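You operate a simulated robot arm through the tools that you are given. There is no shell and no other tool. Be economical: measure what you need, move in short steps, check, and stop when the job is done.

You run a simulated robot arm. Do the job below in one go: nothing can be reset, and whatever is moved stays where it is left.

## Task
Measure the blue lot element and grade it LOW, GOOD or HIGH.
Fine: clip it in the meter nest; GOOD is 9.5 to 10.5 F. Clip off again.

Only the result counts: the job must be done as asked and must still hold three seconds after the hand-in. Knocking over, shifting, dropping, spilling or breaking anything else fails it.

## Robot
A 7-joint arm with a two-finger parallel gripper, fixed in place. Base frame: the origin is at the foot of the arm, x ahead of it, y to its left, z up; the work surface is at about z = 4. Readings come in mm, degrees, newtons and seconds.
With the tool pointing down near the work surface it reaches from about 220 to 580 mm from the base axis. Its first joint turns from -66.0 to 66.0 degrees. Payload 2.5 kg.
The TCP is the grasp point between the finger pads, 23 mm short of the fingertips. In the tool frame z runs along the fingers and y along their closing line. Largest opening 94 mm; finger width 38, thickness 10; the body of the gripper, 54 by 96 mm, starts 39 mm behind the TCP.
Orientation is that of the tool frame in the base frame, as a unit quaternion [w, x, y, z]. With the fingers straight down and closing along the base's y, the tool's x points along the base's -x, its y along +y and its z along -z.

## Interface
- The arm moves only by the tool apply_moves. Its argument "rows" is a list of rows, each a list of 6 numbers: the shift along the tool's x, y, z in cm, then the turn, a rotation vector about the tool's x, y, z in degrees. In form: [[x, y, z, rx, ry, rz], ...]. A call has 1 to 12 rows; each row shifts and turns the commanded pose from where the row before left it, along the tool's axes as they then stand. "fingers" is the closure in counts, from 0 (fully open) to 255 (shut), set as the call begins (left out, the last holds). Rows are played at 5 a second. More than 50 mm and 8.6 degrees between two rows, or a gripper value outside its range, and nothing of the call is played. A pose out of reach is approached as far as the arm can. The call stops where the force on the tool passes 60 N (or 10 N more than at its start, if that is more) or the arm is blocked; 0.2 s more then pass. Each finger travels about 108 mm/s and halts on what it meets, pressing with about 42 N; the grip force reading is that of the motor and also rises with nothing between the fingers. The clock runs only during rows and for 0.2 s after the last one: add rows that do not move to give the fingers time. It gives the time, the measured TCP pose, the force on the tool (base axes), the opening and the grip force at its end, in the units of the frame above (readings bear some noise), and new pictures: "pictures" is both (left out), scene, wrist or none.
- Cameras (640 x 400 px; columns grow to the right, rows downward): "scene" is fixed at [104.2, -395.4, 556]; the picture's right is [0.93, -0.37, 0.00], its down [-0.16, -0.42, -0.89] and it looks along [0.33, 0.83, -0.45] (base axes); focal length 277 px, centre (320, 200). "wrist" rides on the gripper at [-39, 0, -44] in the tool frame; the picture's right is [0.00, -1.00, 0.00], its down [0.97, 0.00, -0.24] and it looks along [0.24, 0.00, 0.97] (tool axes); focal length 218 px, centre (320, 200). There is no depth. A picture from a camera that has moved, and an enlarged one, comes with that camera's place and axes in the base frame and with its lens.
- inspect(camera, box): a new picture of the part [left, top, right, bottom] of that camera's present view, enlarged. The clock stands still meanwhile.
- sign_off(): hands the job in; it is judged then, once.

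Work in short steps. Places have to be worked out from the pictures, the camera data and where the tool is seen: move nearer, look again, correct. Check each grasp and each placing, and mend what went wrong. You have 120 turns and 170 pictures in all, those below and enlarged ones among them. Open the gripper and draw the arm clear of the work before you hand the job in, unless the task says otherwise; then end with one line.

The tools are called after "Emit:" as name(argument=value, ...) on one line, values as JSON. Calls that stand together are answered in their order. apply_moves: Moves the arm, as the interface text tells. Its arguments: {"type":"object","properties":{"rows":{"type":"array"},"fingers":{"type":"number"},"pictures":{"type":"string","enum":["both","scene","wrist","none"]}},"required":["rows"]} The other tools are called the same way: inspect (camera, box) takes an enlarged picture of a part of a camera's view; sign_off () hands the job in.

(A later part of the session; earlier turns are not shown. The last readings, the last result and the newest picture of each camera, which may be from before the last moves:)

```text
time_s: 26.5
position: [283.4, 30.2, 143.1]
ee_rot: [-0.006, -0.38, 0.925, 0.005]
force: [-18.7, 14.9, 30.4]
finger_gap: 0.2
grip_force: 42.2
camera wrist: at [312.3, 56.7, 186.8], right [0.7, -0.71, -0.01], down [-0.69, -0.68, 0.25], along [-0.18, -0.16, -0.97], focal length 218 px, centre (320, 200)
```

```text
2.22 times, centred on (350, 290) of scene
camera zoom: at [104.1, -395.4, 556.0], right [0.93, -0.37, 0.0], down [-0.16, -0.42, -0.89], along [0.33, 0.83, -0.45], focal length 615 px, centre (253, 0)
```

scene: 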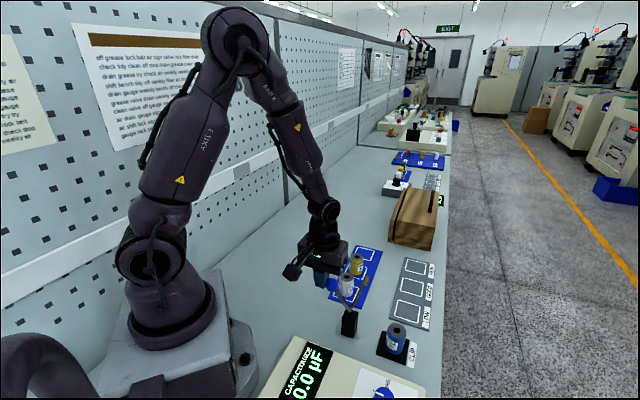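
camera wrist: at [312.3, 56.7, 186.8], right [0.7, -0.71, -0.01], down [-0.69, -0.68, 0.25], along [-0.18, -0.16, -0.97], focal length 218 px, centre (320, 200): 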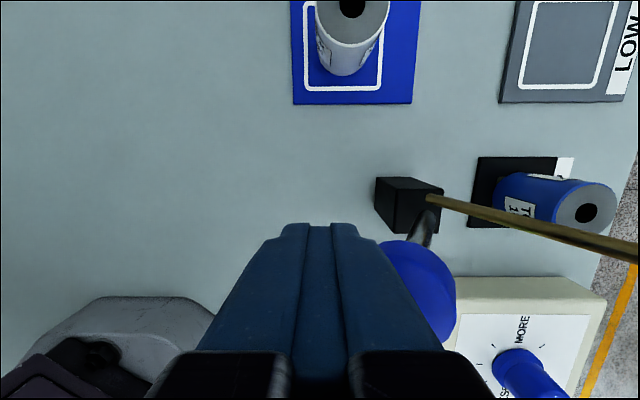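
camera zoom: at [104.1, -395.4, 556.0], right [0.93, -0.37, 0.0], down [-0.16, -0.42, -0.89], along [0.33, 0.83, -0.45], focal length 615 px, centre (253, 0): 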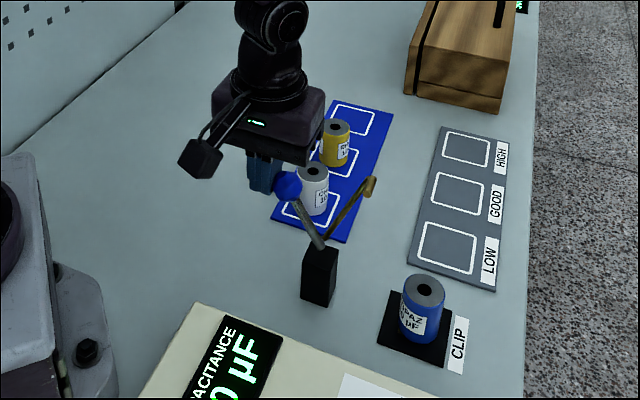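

The lever turns and the brass arm is coming down. I continue along the arc in small steps.

Emit:
apply_moves(rows=[[0, -0.25, -0.12, 0, 0, 0], [0, -0.25, -0.1, 0, 0, 0], [0, -0.25, -0.1, 0, 0, 0], [0, -0.25, -0.08, 0, 0, 0], [0, -0.25, -0.08, 0, 0, 0], [0, -0.25, -0.05, 0, 0, 0], [0, -0.25, -0.05, 0, 0, 0], [0, -0.25, -0.05, 0, 0, 0]], pictures="none")

Emit:
inspect(camera="scene", box=[260, 200, 440, 380])

```text
time_s: 27.1
position: [286.0, 29.2, 144.6]
ee_rot: [-0.007, -0.382, 0.924, 0.005]
force: [-4.5, 3.5, 9.7]
finger_gap: 0.0
grip_force: 41.8
stopped in row 3: the force on the tool passed its limit (the readings are from after the stop); the commanded pose is now the measured one
```

```text
2.22 times, centred on (350, 290) of scene
camera zoom: at [104.2, -395.5, 556.0], right [0.93, -0.37, 0.0], down [-0.16, -0.42, -0.89], along [0.33, 0.83, -0.45], focal length 615 px, centre (253, 0)
```

zoom: 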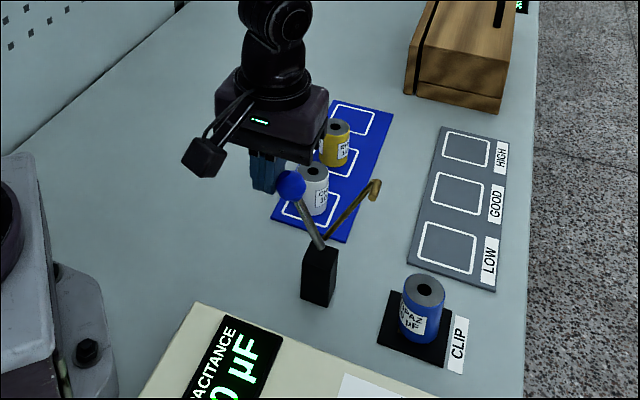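

It advances, but the upward load says the ball rises faster than the fingers. I use smaller steps with a steeper rise.

Emit:
apply_moves(rows=[[0, -0.12, -0.09, 0, 0, 0], [0, -0.12, -0.09, 0, 0, 0], [0, -0.12, -0.09, 0, 0, 0], [0, -0.12, -0.09, 0, 0, 0], [0, -0.12, -0.08, 0, 0, 0], [0, -0.12, -0.08, 0, 0, 0], [0, -0.12, -0.08, 0, 0, 0], [0, -0.12, -0.07, 0, 0, 0], [0, -0.12, -0.07, 0, 0, 0], [0, -0.12, -0.07, 0, 0, 0], [0, -0.12, -0.06, 0, 0, 0], [0, -0.12, -0.06, 0, 0, 0]], pictures="wrist")

Emit:
inspect(camera="scene", box=[260, 200, 440, 380])

```text
time_s: 29.7
position: [297.1, 18.2, 153.4]
ee_rot: [-0.007, -0.381, 0.925, 0.005]
force: [-0.6, 0.0, 0.4]
finger_gap: 0.1
grip_force: 42.3
camera wrist: at [325.4, 43.9, 197.9], right [0.7, -0.71, -0.01], down [-0.68, -0.69, 0.25], along [-0.19, -0.17, -0.97], focal length 218 px, centre (320, 200)
```

wrist: 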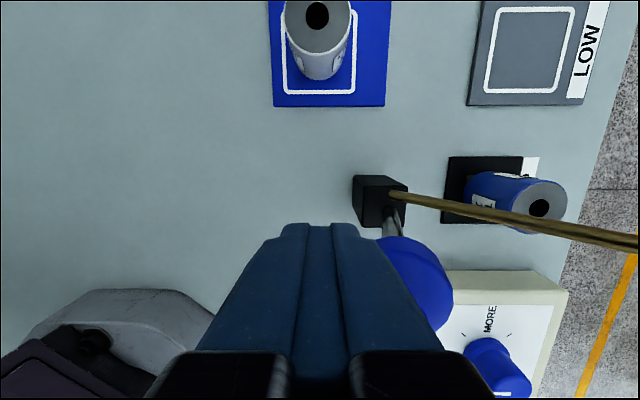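

```text
2.22 times, centred on (350, 290) of scene
camera zoom: at [104.2, -395.4, 556.0], right [0.93, -0.37, 0.0], down [-0.16, -0.42, -0.89], along [0.33, 0.83, -0.45], focal length 615 px, centre (253, 0)
```

zoom: 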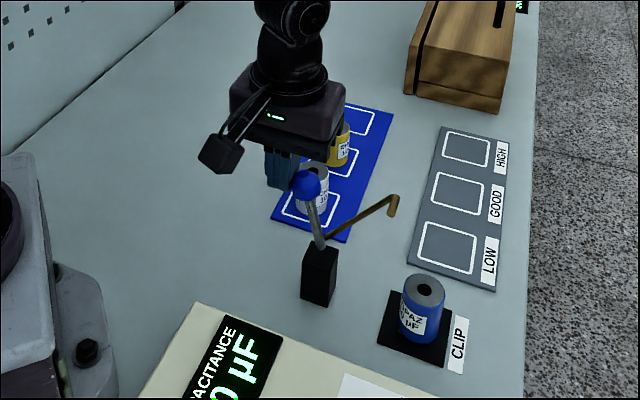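

Now it moves freely (force near zero). I keep pushing, flattening the arc.

Emit:
apply_moves(rows=[[0, -0.2, -0.05, 0, 0, 0], [0, -0.2, -0.04, 0, 0, 0], [0, -0.2, -0.03, 0, 0, 0], [0, -0.2, -0.02, 0, 0, 0], [0, -0.2, -0.02, 0, 0, 0], [0, -0.2, 0, 0, 0, 0], [0, -0.2, 0, 0, 0, 0], [0, -0.2, 0, 0, 0, 0], [0, -0.2, 0, 0, 0, 0], [0, -0.2, 0.03, 0, 0, 0], [0, -0.2, 0.04, 0, 0, 0], [0, -0.2, 0.04, 0, 0, 0]], pictures="wrist")

Emit:
inspect(camera="scene", box=[260, 200, 440, 380])

```text
time_s: 32.3
position: [312.7, 1.2, 153.2]
ee_rot: [-0.007, -0.381, 0.924, 0.005]
force: [0.1, 0.1, 0.2]
finger_gap: 0.0
grip_force: 41.9
camera wrist: at [342.4, 27.0, 197.7], right [0.7, -0.71, -0.01], down [-0.68, -0.69, 0.25], along [-0.19, -0.17, -0.97], focal length 218 px, centre (320, 200)
```

wrist: 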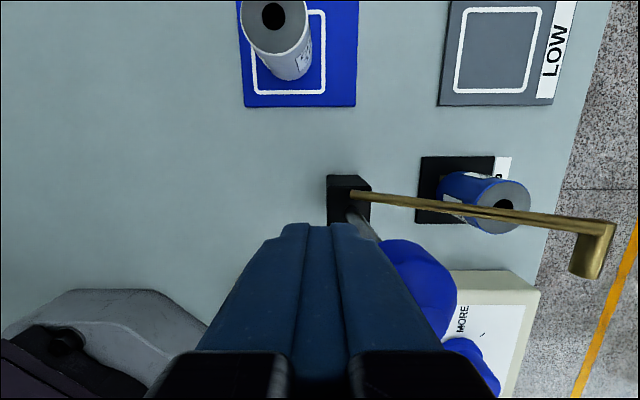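

```text
2.22 times, centred on (350, 290) of scene
camera zoom: at [104.2, -395.4, 556.0], right [0.93, -0.37, 0.0], down [-0.16, -0.42, -0.89], along [0.33, 0.83, -0.45], focal length 615 px, centre (253, 0)
```

zoom: 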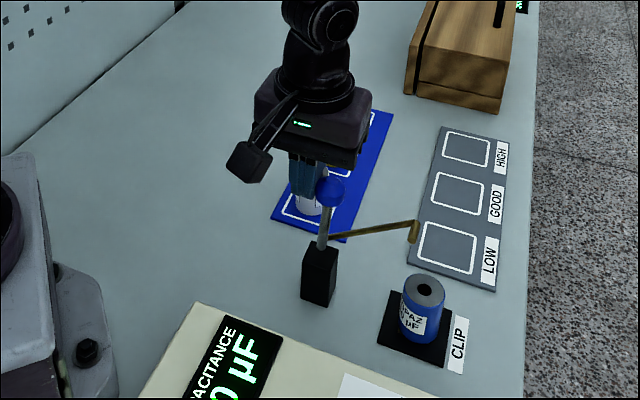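

Smooth motion; brass arm is about 30° above the element. Continue with a slight downward arc.

Emit:
apply_moves(rows=[[0, -0.2, 0.02, 0, 0, 0], [0, -0.2, 0.02, 0, 0, 0], [0, -0.2, 0.03, 0, 0, 0], [0, -0.2, 0.04, 0, 0, 0], [0, -0.2, 0.04, 0, 0, 0], [0, -0.2, 0.05, 0, 0, 0], [0, -0.2, 0.05, 0, 0, 0], [0, -0.2, 0.06, 0, 0, 0], [0, -0.2, 0.06, 0, 0, 0], [0, -0.2, 0.08, 0, 0, 0]], pictures="wrist")

Emit:
inspect(camera="scene", box=[260, 220, 440, 400])

```text
time_s: 34.5
position: [327.7, -14.2, 149.5]
ee_rot: [-0.006, -0.381, 0.925, 0.005]
force: [-0.5, 0.3, 0.2]
finger_gap: 0.1
grip_force: 42.4
camera wrist: at [356.4, 12.6, 193.2], right [0.7, -0.71, -0.01], down [-0.68, -0.69, 0.25], along [-0.19, -0.17, -0.97], focal length 218 px, centre (320, 200)
```

wrist: 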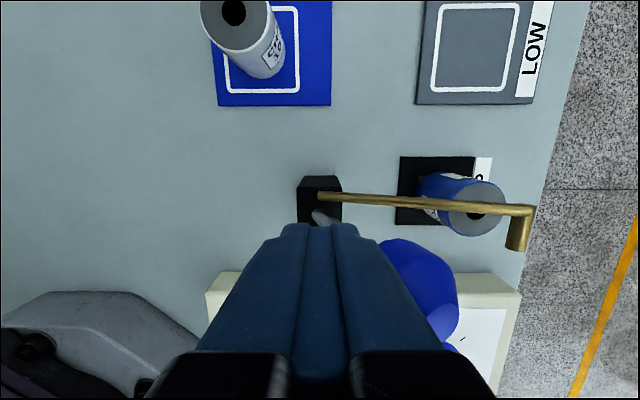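

```text
2.22 times, centred on (350, 310) of scene
camera zoom: at [104.2, -395.4, 556.0], right [0.93, -0.37, 0.0], down [-0.16, -0.42, -0.89], along [0.33, 0.83, -0.45], focal length 615 px, centre (253, -44)
```

zoom: 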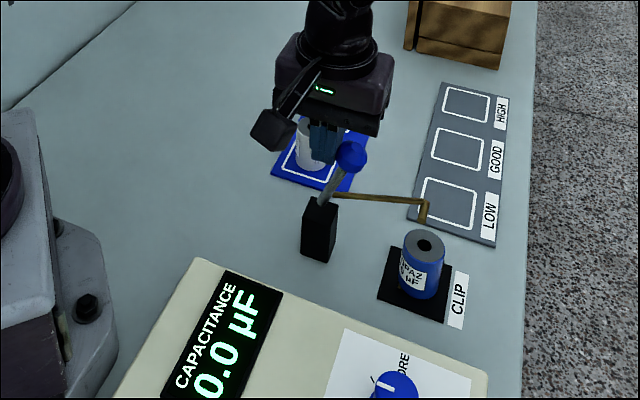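

Tip is approaching the element's top. Continue with smaller steps.

Emit:
apply_moves(rows=[[0, -0.15, 0.05, 0, 0, 0], [0, -0.15, 0.06, 0, 0, 0], [0, -0.15, 0.06, 0, 0, 0], [0, -0.15, 0.07, 0, 0, 0], [0, -0.15, 0.07, 0, 0, 0], [0, -0.15, 0.08, 0, 0, 0], [0, -0.15, 0.08, 0, 0, 0], [0, -0.15, 0.08, 0, 0, 0]], pictures="wrist")

Emit:
inspect(camera="scene", box=[260, 220, 440, 400])

```text
time_s: 36.3
position: [337.3, -23.0, 143.3]
ee_rot: [-0.007, -0.381, 0.925, 0.005]
force: [0.4, 0.1, 0.2]
finger_gap: 0.0
grip_force: 41.7
camera wrist: at [364.9, 4.0, 187.9], right [0.7, -0.71, -0.01], down [-0.68, -0.69, 0.25], along [-0.19, -0.17, -0.97], focal length 218 px, centre (320, 200)
```

wrist: 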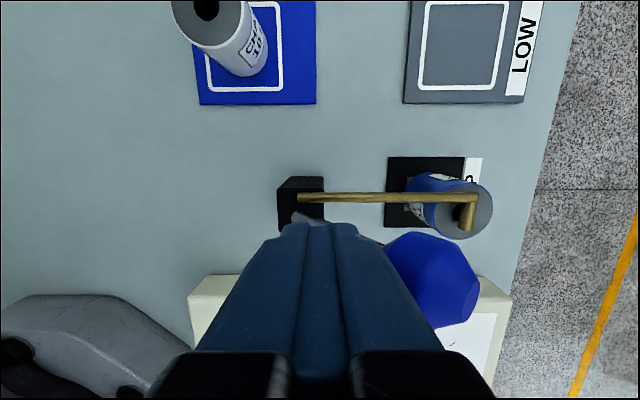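

```text
2.22 times, centred on (350, 310) of scene
camera zoom: at [104.2, -395.4, 556.0], right [0.93, -0.37, 0.0], down [-0.16, -0.42, -0.89], along [0.33, 0.83, -0.45], focal length 615 px, centre (253, -44)
```

zoom: 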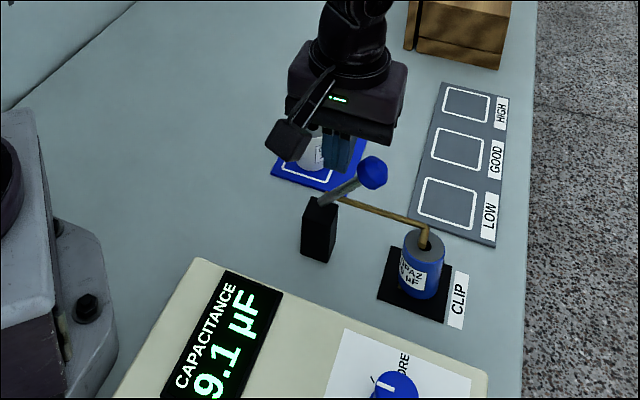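

The clip snapped onto the element: display shows 9.1 µF. I wait a while for it to settle and read again.

Emit:
apply_moves(rows=[[0, 0.3, 0, 0, 0, 0], [0, 0, 0, 0, 0, 0], [0, 0, 0, 0, 0, 0], [0, 0, 0, 0, 0, 0], [0, 0, 0, 0, 0, 0], [0, 0, 0, 0, 0, 0], [0, 0, 0, 0, 0, 0], [0, 0, 0, 0, 0, 0], [0, 0, 0, 0, 0, 0], [0, 0, 0, 0, 0, 0]], pictures="none")

Emit:
inspect(camera="scene", box=[280, 320, 360, 400])

Emit:
apply_moves(rows=[[0, 0, 0, 0, 0, 0], [0, 0, 0, 0, 0, 0], [0, 0, 0, 0, 0, 0], [0, 0, 0, 0, 0, 0], [0, 0, 0, 0, 0, 0], [0, 0, 0, 0, 0, 0], [0, 0, 0, 0, 0, 0], [0, 0, 0, 0, 0, 0], [0, 0, 0, 0, 0, 0], [0, 0, 0, 0, 0, 0], [0, 0, 0, 0, 0, 0], [0, 0, 0, 0, 0, 0]], pictures="none")

Emit:
inspect(camera="scene", box=[260, 250, 430, 400])

```text
time_s: 38.5
position: [335.5, -20.3, 144.8]
ee_rot: [-0.007, -0.382, 0.924, 0.004]
force: [0.2, -0.5, 0.2]
finger_gap: 0.0
grip_force: 41.9
```

```text
5.00 times, centred on (320, 360) of scene
camera zoom: at [104.2, -395.4, 556.0], right [0.93, -0.37, 0.0], down [-0.16, -0.42, -0.89], along [0.33, 0.83, -0.45], focal length 1383 px, centre (320, -600)
```

zoom: 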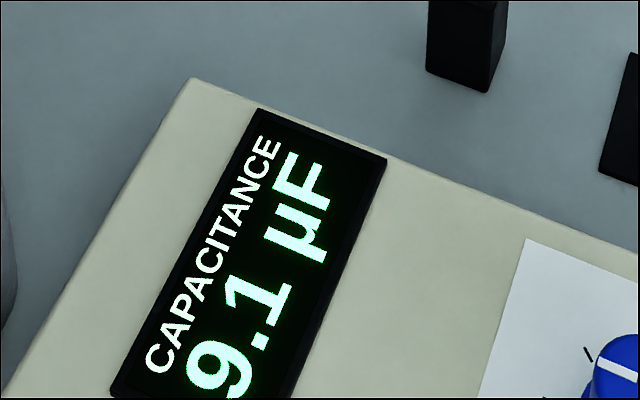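

```text
time_s: 41.1
position: [333.8, -20.5, 143.3]
ee_rot: [-0.007, -0.381, 0.925, 0.004]
force: [0.2, 0.0, -0.4]
finger_gap: 0.2
grip_force: 41.8
```

```text
2.67 times, centred on (345, 325) of scene
camera zoom: at [104.2, -395.4, 556.0], right [0.93, -0.37, 0.0], down [-0.16, -0.42, -0.89], along [0.33, 0.83, -0.45], focal length 738 px, centre (253, -133)
```

zoom: 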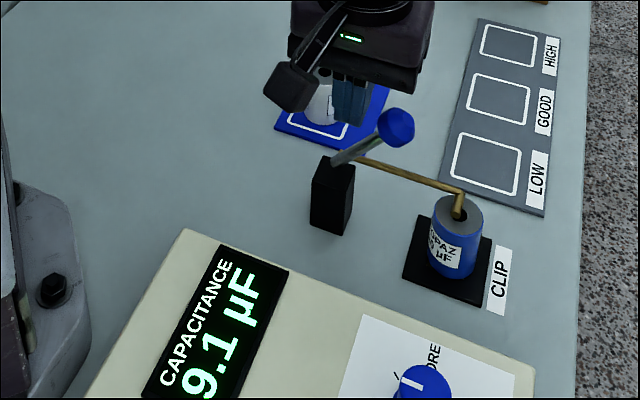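

Stable at 9.1 µF, below 9.5: LOW. To release, I rise over the ball and look from in front of it.

Emit:
apply_moves(rows=[[0, 0.5, -1, 0.5, 0, 0], [0, 0, -4, 0, 0, 0], [0, 0, -4, 0, 0, 0], [0, -4.2, 0, 0, 0, 0], [0, -4.2, 0, 0, 0, 0], [0, -0.8, 0, 0, 0, 0], [0, 0, 0, 0, 0, 0]])

Emit:
inspect(camera="scene", box=[260, 200, 460, 400])

```text
time_s: 42.7
position: [396.3, -81.1, 233.3]
ee_rot: [-0.005, -0.381, 0.924, 0.0]
force: [0.7, 0.0, 0.1]
finger_gap: 0.0
grip_force: 41.9
camera wrist: at [424.6, -55.8, 277.2], right [0.7, -0.71, -0.01], down [-0.69, -0.68, 0.25], along [-0.18, -0.17, -0.97], focal length 218 px, centre (320, 200)
```

scene: 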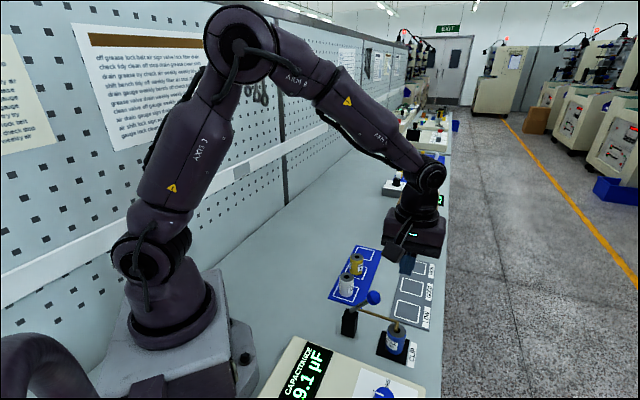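
wrist: 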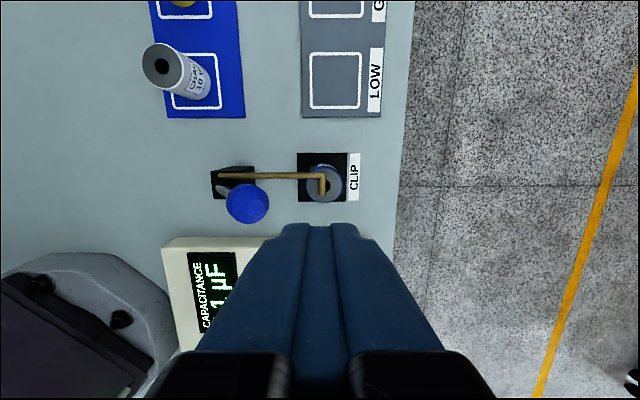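

```text
2.00 times, centred on (360, 300) of scene
camera zoom: at [104.2, -395.4, 556.0], right [0.93, -0.37, 0.0], down [-0.16, -0.42, -0.89], along [0.33, 0.83, -0.45], focal length 553 px, centre (240, 0)
```

zoom: 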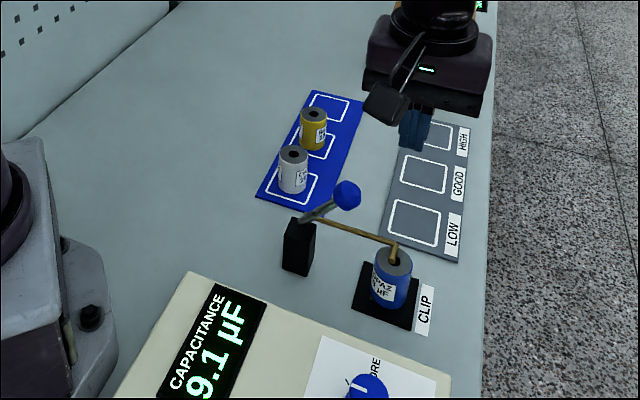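

The wrist view confirms "…1 µF" and the clip resting on the element; ball is ~50 mm behind the fingers, aligned. I lower to ball height.

Emit:
apply_moves(rows=[[0, 0, 3.2, 0, 0, 0], [0, 0, 3.2, 0, 0, 0], [0, 0, 2.9, 0, 0, 0], [0, 0.8, 0, 0, 0, 0], [0, 0, 0, 0, 0, 0]])

Emit:
inspect(camera="scene", box=[260, 200, 460, 400])

```text
time_s: 43.9
position: [389.8, -76.5, 139.5]
ee_rot: [-0.005, -0.381, 0.924, 0.001]
force: [0.2, -0.1, 0.2]
finger_gap: 0.0
grip_force: 42.1
camera wrist: at [417.9, -49.4, 184.0], right [0.7, -0.71, -0.01], down [-0.69, -0.68, 0.25], along [-0.18, -0.17, -0.97], focal length 218 px, centre (320, 200)
```

scene: 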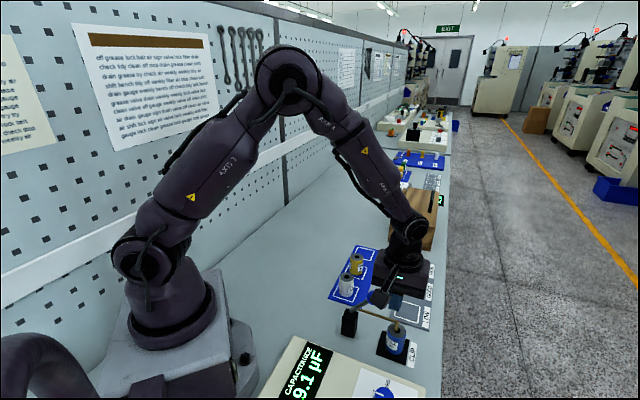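
wrist: 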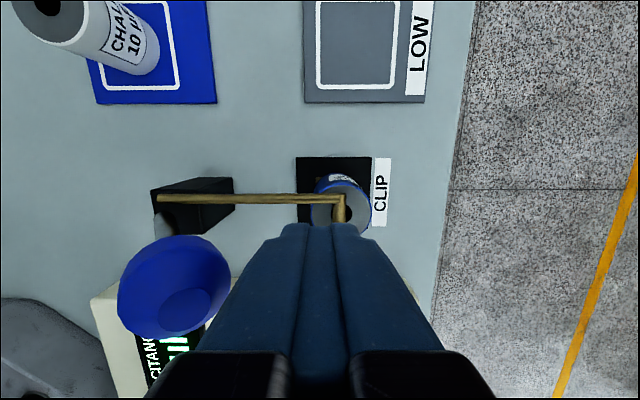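

```text
2.00 times, centred on (360, 300) of scene
camera zoom: at [104.2, -395.4, 556.0], right [0.93, -0.37, 0.0], down [-0.16, -0.42, -0.89], along [0.33, 0.83, -0.45], focal length 553 px, centre (240, 0)
```

zoom: 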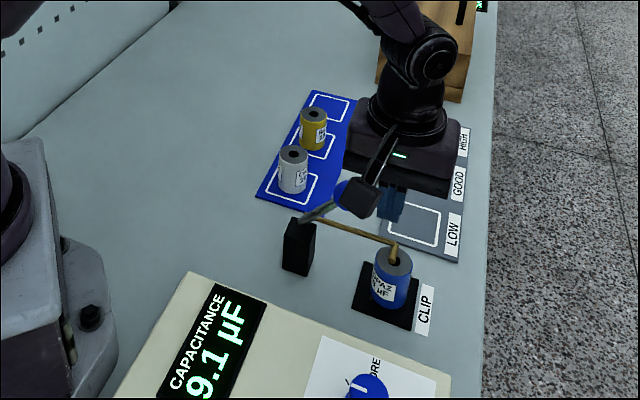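

Fingers are in front of the ball at the right height. I close the gap, then push back along the rising tangent in small steps.

Emit:
apply_moves(rows=[[0, 0.4, 0, 0, 0, 0], [0, 0.4, 0, 0, 0, 0], [0, 0.3, 0, 0, 0, 0], [0, 0.12, -0.08, 0, 0, 0], [0, 0.12, -0.08, 0, 0, 0], [0, 0.12, -0.08, 0, 0, 0], [0, 0.12, -0.08, 0, 0, 0], [0, 0.12, -0.08, 0, 0, 0], [0, 0.12, -0.08, 0, 0, 0], [0, 0.12, -0.08, 0, 0, 0], [0, 0.12, -0.08, 0, 0, 0]], pictures="wrist")

Emit:
inspect(camera="scene", box=[260, 200, 460, 400])

```text
time_s: 46.3
position: [375.4, -61.1, 146.7]
ee_rot: [-0.004, -0.381, 0.925, 0.0]
force: [0.6, -1.5, 0.3]
finger_gap: 0.2
grip_force: 42.0
camera wrist: at [403.6, -35.1, 190.8], right [0.7, -0.71, 0.0], down [-0.69, -0.68, 0.25], along [-0.18, -0.17, -0.97], focal length 218 px, centre (320, 200)
```

wrist: 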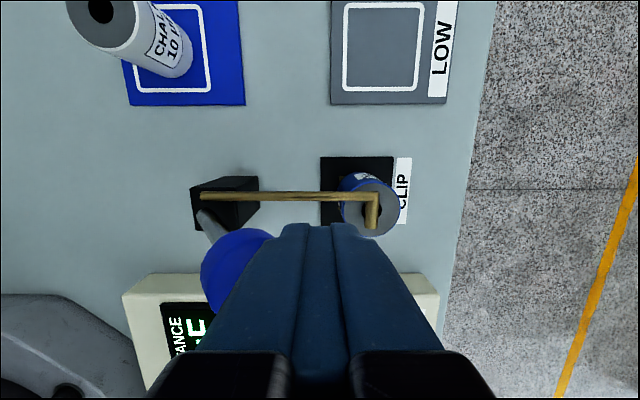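

```text
2.00 times, centred on (360, 300) of scene
camera zoom: at [104.2, -395.4, 556.0], right [0.93, -0.37, 0.0], down [-0.16, -0.42, -0.89], along [0.33, 0.83, -0.45], focal length 553 px, centre (240, 0)
```

zoom: 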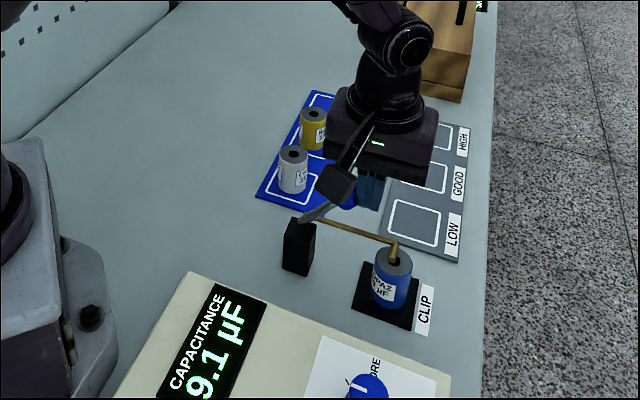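

Contact is just starting. I drop 5 mm for better coverage of the ball and push on.

Emit:
apply_moves(rows=[[0, -0.1, 0.5, 0, 0, 0], [0, 0.12, -0.08, 0, 0, 0], [0, 0.12, -0.09, 0, 0, 0], [0, 0.12, -0.09, 0, 0, 0], [0, 0.12, -0.09, 0, 0, 0], [0, 0.12, -0.09, 0, 0, 0], [0, 0.12, -0.08, 0, 0, 0], [0, 0.12, -0.08, 0, 0, 0], [0, 0.12, -0.08, 0, 0, 0], [0, 0.12, -0.08, 0, 0, 0]], pictures="wrist")

Emit:
inspect(camera="scene", box=[260, 200, 460, 400])

```text
time_s: 48.5
position: [368.2, -54.2, 148.8]
ee_rot: [-0.007, -0.382, 0.924, 0.003]
force: [0.9, -0.3, 0.6]
finger_gap: 0.1
grip_force: 41.9
camera wrist: at [395.7, -27.1, 192.6], right [0.71, -0.71, -0.01], down [-0.68, -0.68, 0.25], along [-0.18, -0.17, -0.97], focal length 218 px, centre (320, 200)
```

wrist: 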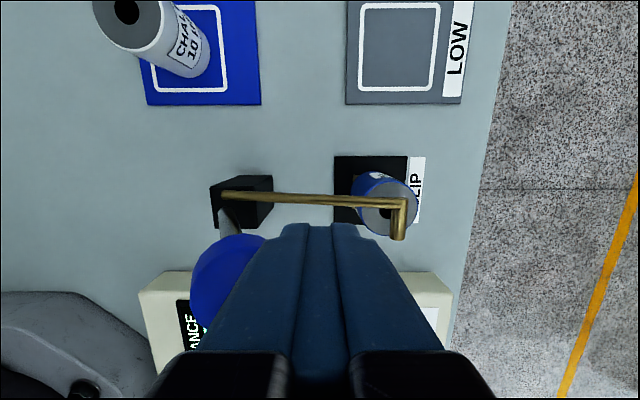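

```text
2.00 times, centred on (360, 300) of scene
camera zoom: at [104.2, -395.4, 556.0], right [0.93, -0.37, 0.0], down [-0.16, -0.42, -0.89], along [0.33, 0.83, -0.45], focal length 553 px, centre (240, 0)
```

zoom: 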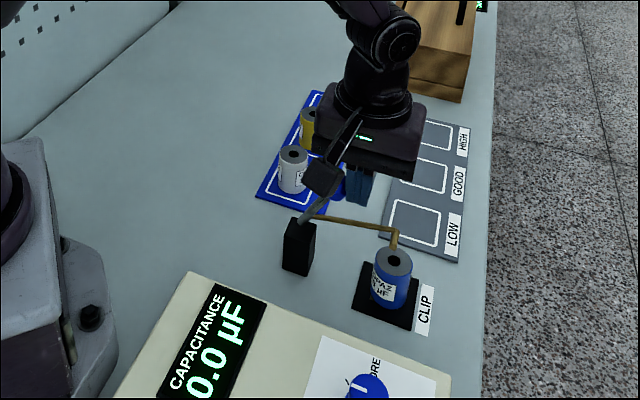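

The clip lifted off and the display went to 0.0. I keep pushing it back through the top of its arc.

Emit:
apply_moves(rows=[[0, 0.2, -0.06, 0, 0, 0], [0, 0.2, -0.05, 0, 0, 0], [0, 0.2, -0.04, 0, 0, 0], [0, 0.2, -0.04, 0, 0, 0], [0, 0.2, -0.03, 0, 0, 0], [0, 0.2, -0.02, 0, 0, 0], [0, 0.2, -0.02, 0, 0, 0], [0, 0.2, 0, 0, 0, 0], [0, 0.2, 0, 0, 0, 0], [0, 0.2, 0, 0, 0, 0], [0, 0.2, 0, 0, 0, 0], [0, 0.2, 0, 0, 0, 0]], pictures="none")

Emit:
apply_moves(rows=[[0, 0.2, 0, 0, 0, 0], [0, 0.2, 0, 0, 0, 0], [0, 0.2, 0, 0, 0, 0], [0, 0.2, 0, 0, 0, 0], [0, 0.2, 0, 0, 0, 0], [0, 0.2, 0, 0, 0, 0], [0, 0.2, 0, 0, 0, 0], [0, 0.2, 0, 0, 0, 0]], pictures="wrist")

Emit:
inspect(camera="scene", box=[260, 200, 460, 400])

```text
time_s: 51.1
position: [352.3, -36.0, 153.0]
ee_rot: [-0.004, -0.38, 0.925, 0.001]
force: [0.1, -0.9, -0.2]
finger_gap: 0.0
grip_force: 42.5
```

```text
time_s: 52.9
position: [341.5, -25.4, 151.9]
ee_rot: [-0.005, -0.381, 0.925, 0.001]
force: [0.5, 0.2, 0.0]
finger_gap: 0.0
grip_force: 42.2
camera wrist: at [368.4, 0.8, 196.1], right [0.71, -0.71, -0.01], down [-0.69, -0.68, 0.25], along [-0.18, -0.17, -0.97], focal length 218 px, centre (320, 200)
```

wrist: 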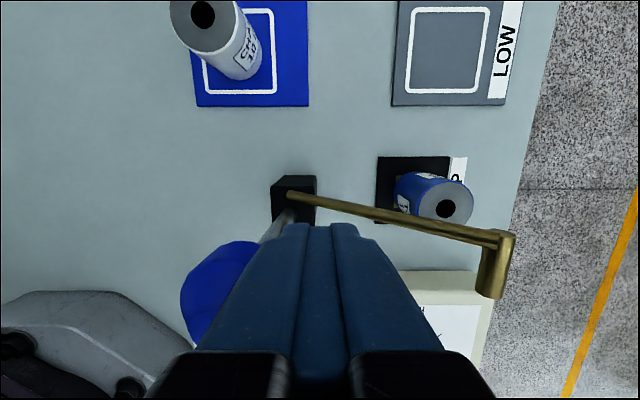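

```text
2.00 times, centred on (360, 300) of scene
camera zoom: at [104.2, -395.4, 556.0], right [0.93, -0.37, 0.0], down [-0.16, -0.42, -0.89], along [0.33, 0.83, -0.45], focal length 553 px, centre (240, 0)
```

zoom: 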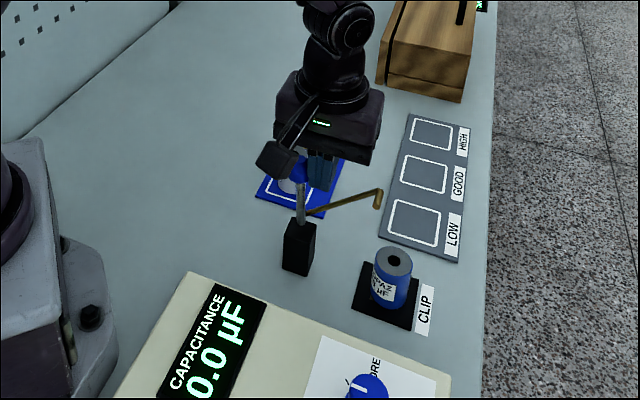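

Going well. I continue the last ~36 mm, with the hand kept above the rising brass arm.

Emit:
apply_moves(rows=[[0, 0.2, 0, 0, 0, 0], [0, 0.2, 0, 0, 0, 0], [0, 0.2, 0, 0, 0, 0], [0, 0.2, 0.02, 0, 0, 0], [0, 0.2, 0.03, 0, 0, 0], [0, 0.2, 0.04, 0, 0, 0], [0, 0.2, 0.04, 0, 0, 0], [0, 0.2, 0.05, 0, 0, 0], [0, 0.2, 0.05, 0, 0, 0], [0, 0.2, 0.06, 0, 0, 0]], pictures="wrist")

Emit:
inspect(camera="scene", box=[260, 200, 460, 400])

```text
time_s: 55.1
position: [326.8, -10.1, 149.3]
ee_rot: [-0.006, -0.381, 0.924, 0.001]
force: [0.3, -0.7, -0.5]
finger_gap: 0.0
grip_force: 42.1
camera wrist: at [354.3, 14.6, 193.8], right [0.7, -0.71, -0.01], down [-0.69, -0.68, 0.25], along [-0.18, -0.17, -0.97], focal length 218 px, centre (320, 200)
```

wrist: 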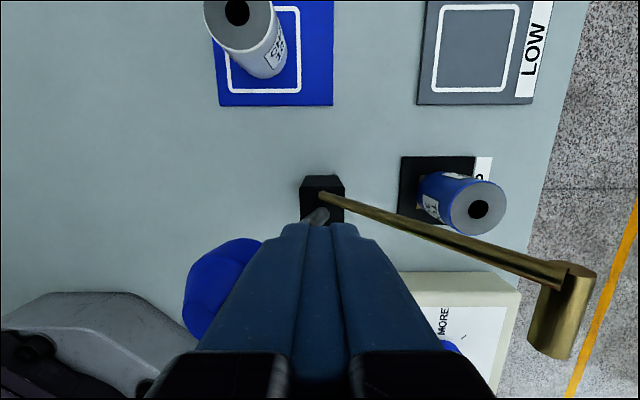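

```text
2.00 times, centred on (360, 300) of scene
camera zoom: at [104.2, -395.4, 556.0], right [0.93, -0.37, 0.0], down [-0.16, -0.42, -0.89], along [0.33, 0.83, -0.45], focal length 553 px, centre (240, 0)
```

zoom: 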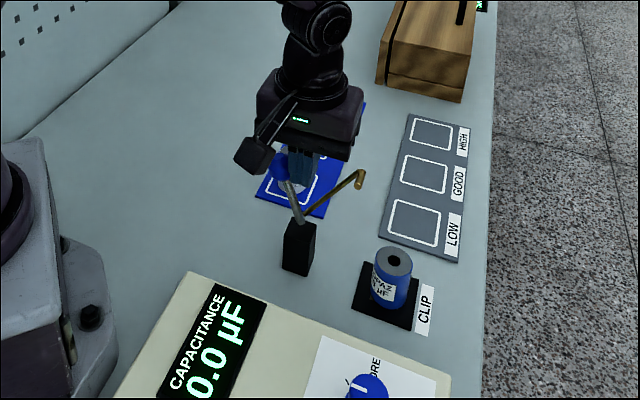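

Emit:
apply_moves(rows=[[0, 0.15, 0.02, 0, 0, 0], [0, 0.15, 0.03, 0, 0, 0], [0, 0.15, 0, 0, 0, 0], [0, 0.15, 0, 0, 0, 0], [0, 0.15, 0, 0, 0, 0], [0, 0.15, 0, 0, 0, 0]], pictures="wrist")

Emit:
inspect(camera="scene", box=[260, 200, 460, 400])

```text
time_s: 56.5
position: [319.7, -5.3, 148.5]
ee_rot: [-0.005, -0.382, 0.924, 0.001]
force: [-0.4, -0.6, -0.3]
finger_gap: 0.1
grip_force: 42.3
camera wrist: at [348.0, 20.9, 193.0], right [0.71, -0.71, -0.01], down [-0.69, -0.68, 0.25], along [-0.18, -0.17, -0.97], focal length 218 px, centre (320, 200)
```

wrist: 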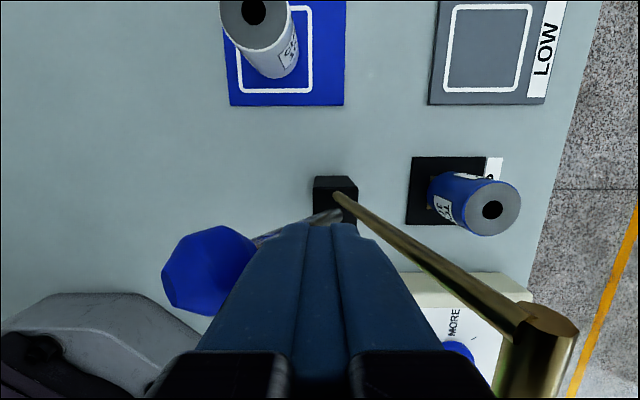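

```text
2.00 times, centred on (360, 300) of scene
camera zoom: at [104.2, -395.4, 556.0], right [0.93, -0.37, 0.0], down [-0.16, -0.42, -0.89], along [0.33, 0.83, -0.45], focal length 553 px, centre (240, 0)
```

zoom: 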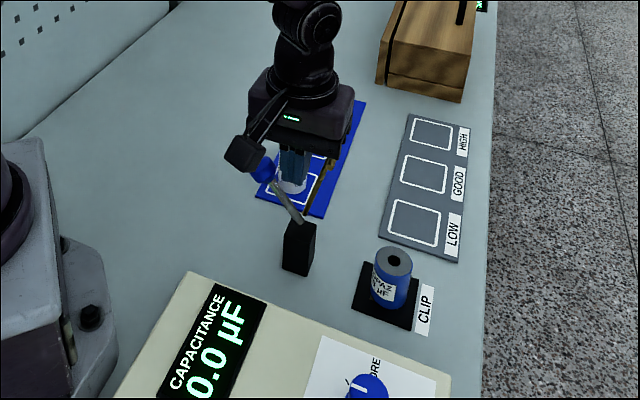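

The lever snapped back fully open. I rise straight up, turn the hand to yaw 0, and go back over the element with fingers partly open.

Emit:
apply_moves(rows=[[0, 0, -3, 0, 0, 0], [0, 0, -3.5, 0, 0, 0], [0, 0, -3.5, 0, 0, 0], [0, 0, 0, 0, 0, 8], [0, 0, 0, 0, 0, 8], [0, 0, 0, 0, 0, 8], [0, 0, 0, 0, 0, 8], [0, 0, 0, 0, 0, 8], [0, 0, 0, 0, 0, 4.9], [0, 0, 0, 0, 0, 0]], pictures="none")

Emit:
apply_moves(rows=[[-2.6, -2.7, 0, 0, 0, 0], [-2.6, -2.7, 0, 0, 0, 0], [-2.5, -2.7, 0, 0, 0, 0], [0, 0, 0, 0, 0, 0]], fingers=80)

Emit:
inspect(camera="scene", box=[260, 200, 460, 400])

```text
time_s: 58.7
position: [320.8, -5.3, 248.7]
ee_rot: [-0.005, 0.002, 1.0, -0.001]
force: [-0.1, -0.1, -0.5]
finger_gap: 0.0
grip_force: 41.9
```

```text
time_s: 59.7
position: [397.6, -86.9, 247.4]
ee_rot: [-0.005, 0.001, 1.0, -0.001]
force: [0.4, 0.5, -0.3]
finger_gap: 64.5
grip_force: 0.1
camera wrist: at [437.9, -87.7, 292.1], right [0.0, -1.0, 0.0], down [-0.97, 0.0, 0.25], along [-0.25, 0.0, -0.97], focal length 218 px, centre (320, 200)
```

scene: 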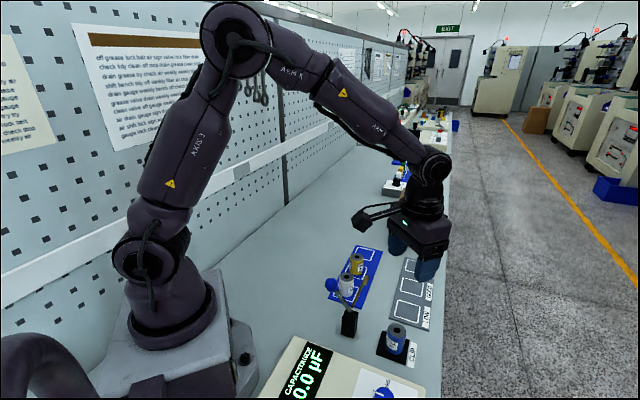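
wrist: 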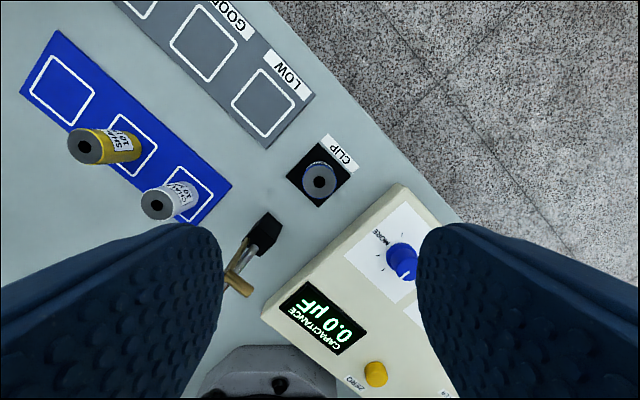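

```text
2.00 times, centred on (360, 300) of scene
camera zoom: at [104.2, -395.4, 556.0], right [0.93, -0.37, 0.0], down [-0.16, -0.42, -0.89], along [0.33, 0.83, -0.45], focal length 553 px, centre (240, 0)
```

zoom: 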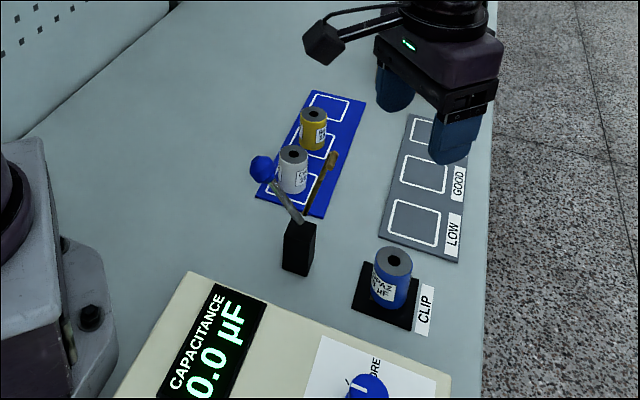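

Clip open, display 0.0, element unmoved. I level the slight tilt and lower around the element.

Emit:
apply_moves(rows=[[0, 0, 0, 0, -0.57, 0], [0, 0, 4.3, 0, 0, 0], [0, 0, 4.3, 0, 0, 0], [0, 0, 4.3, 0, 0, 0], [0, 0, 2.6, 0, 0, 0], [0, 0, 0, 0, 0, 0]], pictures="wrist")

```text
time_s: 61.1
position: [398.0, -86.0, 92.9]
ee_rot: [0.001, 0.0, 1.0, 0.0]
force: [1.0, -0.6, 0.1]
finger_gap: 64.7
grip_force: 0.0
camera wrist: at [437.1, -87.8, 138.3], right [0.0, -1.0, 0.0], down [-0.97, 0.0, 0.24], along [-0.24, 0.0, -0.97], focal length 218 px, centre (320, 200)
```

wrist: 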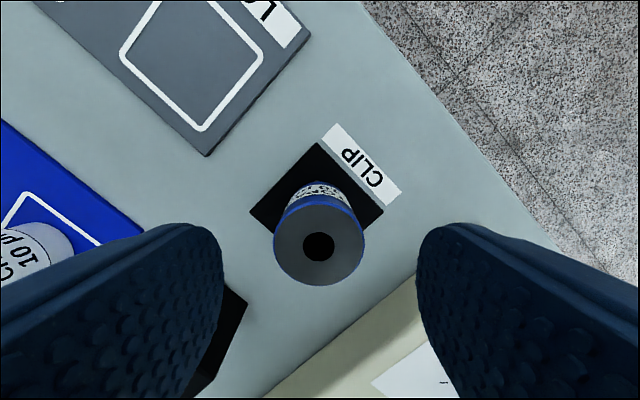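

Centred. I lower to grip height and close.

Emit:
apply_moves(rows=[[-0.1, 0, 2.7, 0, 0, 0], [0, 0, 2.6, 0, 0, 0], [0, 0, 0, 0, 0, 0]], pictures="none")

Emit:
apply_moves(rows=[[0, 0, 0, 0, 0, 0], [0, 0, 0, 0, 0, 0], [0, 0, 0, 0, 0, 0], [0, 0, 0, 0, 0, 0]], fingers=255, pictures="none")

Emit:
apply_moves(rows=[[0, 0, -3, 0, 0, 0], [0, 0, -4, 0, 0, 0], [0, 0, -4, 0, 0, 0], [0, 0, -4, 0, 0, 0], [0, 0, 0, 0, 0, 0]])

```text
time_s: 61.9
position: [399.7, -85.0, 41.7]
ee_rot: [0.0, 0.001, 1.0, -0.002]
force: [-0.5, 0.0, 0.1]
finger_gap: 64.4
grip_force: 0.2
```

```text
time_s: 62.9
position: [399.5, -86.1, 41.6]
ee_rot: [0.0, 0.001, 1.0, -0.001]
force: [-0.1, 0.2, 0.1]
finger_gap: 36.5
grip_force: 42.4
```

```text
time_s: 64.1
position: [397.4, -86.4, 190.3]
ee_rot: [0.0, 0.0, 1.0, 0.0]
force: [0.2, -0.1, -1.1]
finger_gap: 36.9
grip_force: 42.0
camera wrist: at [436.0, -87.0, 234.7], right [0.0, -1.0, 0.0], down [-0.97, 0.0, 0.24], along [-0.24, 0.0, -0.97], focal length 218 px, centre (320, 200)
```

scene: 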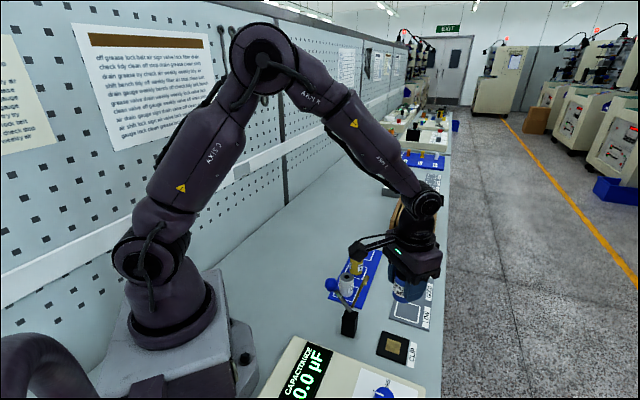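
wrist: 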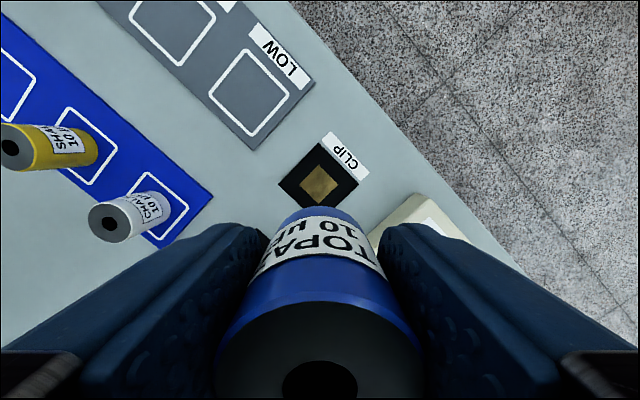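

Element held. LOW square is at about (485.5,-18.5). I carry it there.

Emit:
apply_moves(rows=[[-2.95, 2.26, 0, 0, 0, 0], [-2.95, 2.26, 0, 0, 0, 0], [-2.95, 2.26, 0, 0, 0, 0], [0, 0, 4, 0, 0, 0], [0, 0, 4, 0, 0, 0], [0, 0, 0, 0, 0, 0]])

Emit:
inspect(camera="scene", box=[340, 200, 460, 340])

```text
time_s: 65.5
position: [488.8, -18.4, 109.5]
ee_rot: [0.0, 0.0, 1.0, -0.001]
force: [0.3, 1.0, -0.8]
finger_gap: 36.6
grip_force: 41.7
camera wrist: at [526.8, -19.8, 153.9], right [0.0, -1.0, 0.0], down [-0.97, 0.0, 0.24], along [-0.24, 0.0, -0.97], focal length 218 px, centre (320, 200)
```

scene: 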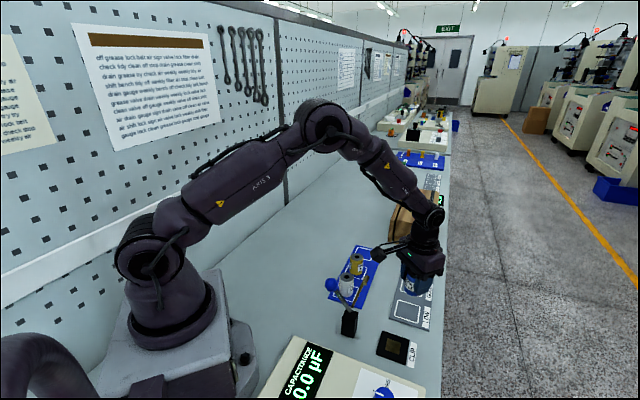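
wrist: 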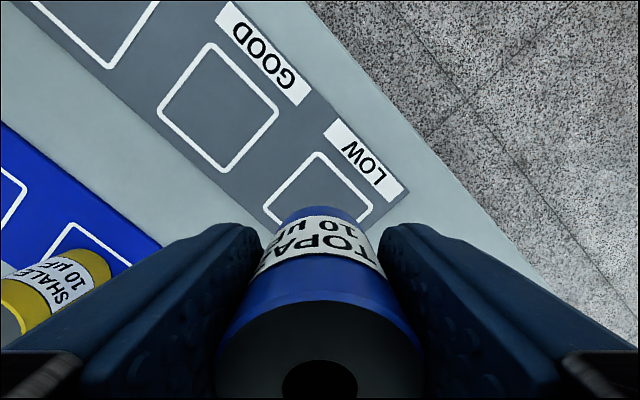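

```text
2.86 times, centred on (400, 270) of scene
camera zoom: at [104.2, -395.4, 556.0], right [0.93, -0.37, 0.0], down [-0.16, -0.42, -0.89], along [0.33, 0.83, -0.45], focal length 790 px, centre (91, 0)
```

zoom: 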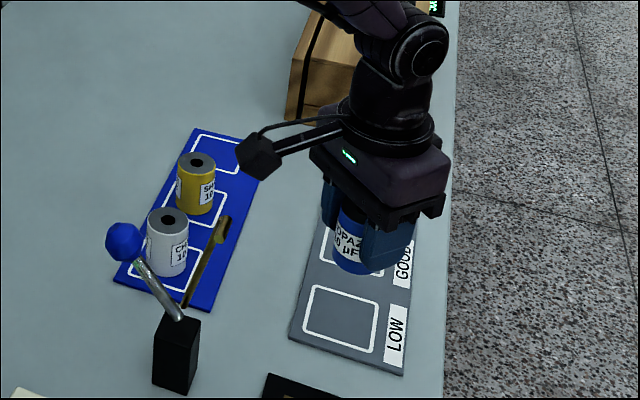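

LOW square centre is ~3 mm toward -x. I correct, and turn the hand 25° so the wrist bracket swings away from the raised brass arm before lowering.

Emit:
apply_moves(rows=[[0.3, 0.05, 0, 0, 0, 0], [0, 0, 0, 0, 0, 8.3], [0, 0, 0, 0, 0, 8.3], [0, 0, 0, 0, 0, 8.3], [0, 0, 3, 0, 0, 0], [0, 0, 2, 0, 0, 0], [0, 0, 0, 0, 0, 0]])

Emit:
inspect(camera="scene", box=[320, 220, 460, 340])

```text
time_s: 67.1
position: [484.9, -18.6, 58.8]
ee_rot: [0.0, 0.217, 0.976, -0.001]
force: [-0.3, 0.7, 0.3]
finger_gap: 36.7
grip_force: 42.2
camera wrist: at [520.1, -36.6, 103.9], right [-0.42, -0.91, 0.0], down [-0.88, 0.41, 0.24], along [-0.22, 0.1, -0.97], focal length 218 px, centre (320, 200)
```

scene: 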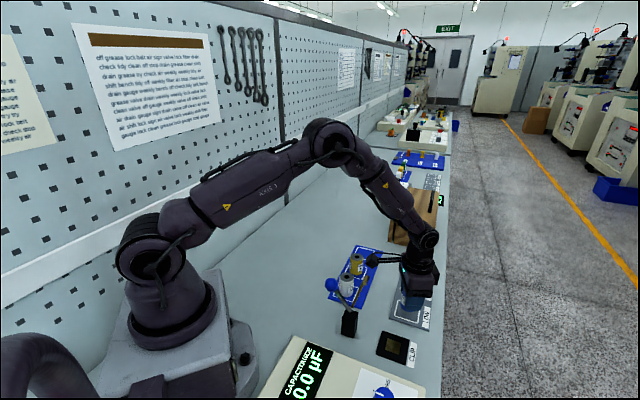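
wrist: 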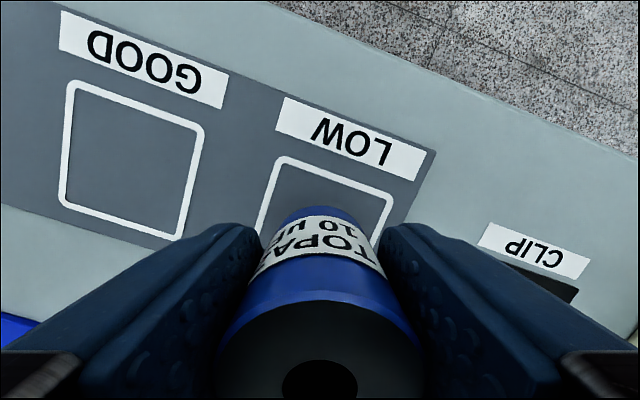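

```text
3.33 times, centred on (390, 280) of scene
camera zoom: at [104.2, -395.4, 556.0], right [0.93, -0.37, 0.0], down [-0.16, -0.42, -0.89], along [0.33, 0.83, -0.45], focal length 922 px, centre (87, -67)
```

zoom: 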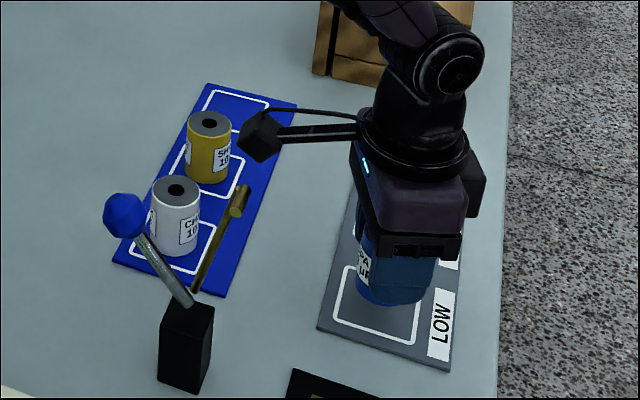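

Clear. I lower gently the last centimetres.

Emit:
apply_moves(rows=[[0, 0, 0.7, 0, 0, 0], [0, 0, 0.6, 0, 0, 0], [0, 0, 0, 0, 0, 0]], pictures="none")

Emit:
apply_moves(rows=[[0, 0, 0.12, 0, 0, 0], [0, 0, 0.12, 0, 0, 0], [0, 0, 0, 0, 0, 0]], pictures="none")

Emit:
apply_moves(rows=[[0, 0, 0.12, 0, 0, 0], [0, 0, 0, 0, 0, 0]], pictures="none")

```text
time_s: 67.9
position: [484.2, -18.9, 45.6]
ee_rot: [0.001, 0.216, 0.976, -0.001]
force: [-0.1, 0.6, -1.1]
finger_gap: 36.8
grip_force: 42.0
```

```text
time_s: 68.7
position: [484.6, -19.4, 45.1]
ee_rot: [0.001, 0.217, 0.976, -0.001]
force: [0.0, 0.7, -0.3]
finger_gap: 36.8
grip_force: 42.4
```

```text
time_s: 69.3
position: [484.5, -18.3, 43.4]
ee_rot: [0.0, 0.217, 0.976, -0.002]
force: [0.0, 0.2, -1.3]
finger_gap: 36.6
grip_force: 42.0
```

Emit:
apply_moves(rows=[[0, 0, 0.12, 0, 0, 0], [0, 0, 0.1, 0, 0, 0], [0, 0, 0, 0, 0, 0]], pictures="none")

Emit:
apply_moves(rows=[[0, 0, 0.1, 0, 0, 0], [0, 0, 0, 0, 0, 0]], pictures="none")

Emit:
apply_moves(rows=[[0, 0, 0.1, 0, 0, 0], [0, 0, 0, 0, 0, 0]], pictures="none")

```text
time_s: 70.1
position: [485.1, -17.4, 41.3]
ee_rot: [0.0, 0.216, 0.976, -0.001]
force: [-0.1, -0.1, -0.5]
finger_gap: 36.6
grip_force: 41.1
```

```text
time_s: 70.7
position: [484.7, -19.3, 40.8]
ee_rot: [0.0, 0.217, 0.976, -0.001]
force: [-0.6, 0.4, 3.0]
finger_gap: 36.6
grip_force: 42.1
```

```text
time_s: 71.3
position: [485.2, -18.2, 41.1]
ee_rot: [0.002, 0.217, 0.976, -0.001]
force: [-6.1, 0.7, 19.5]
finger_gap: 36.9
grip_force: 42.4
```

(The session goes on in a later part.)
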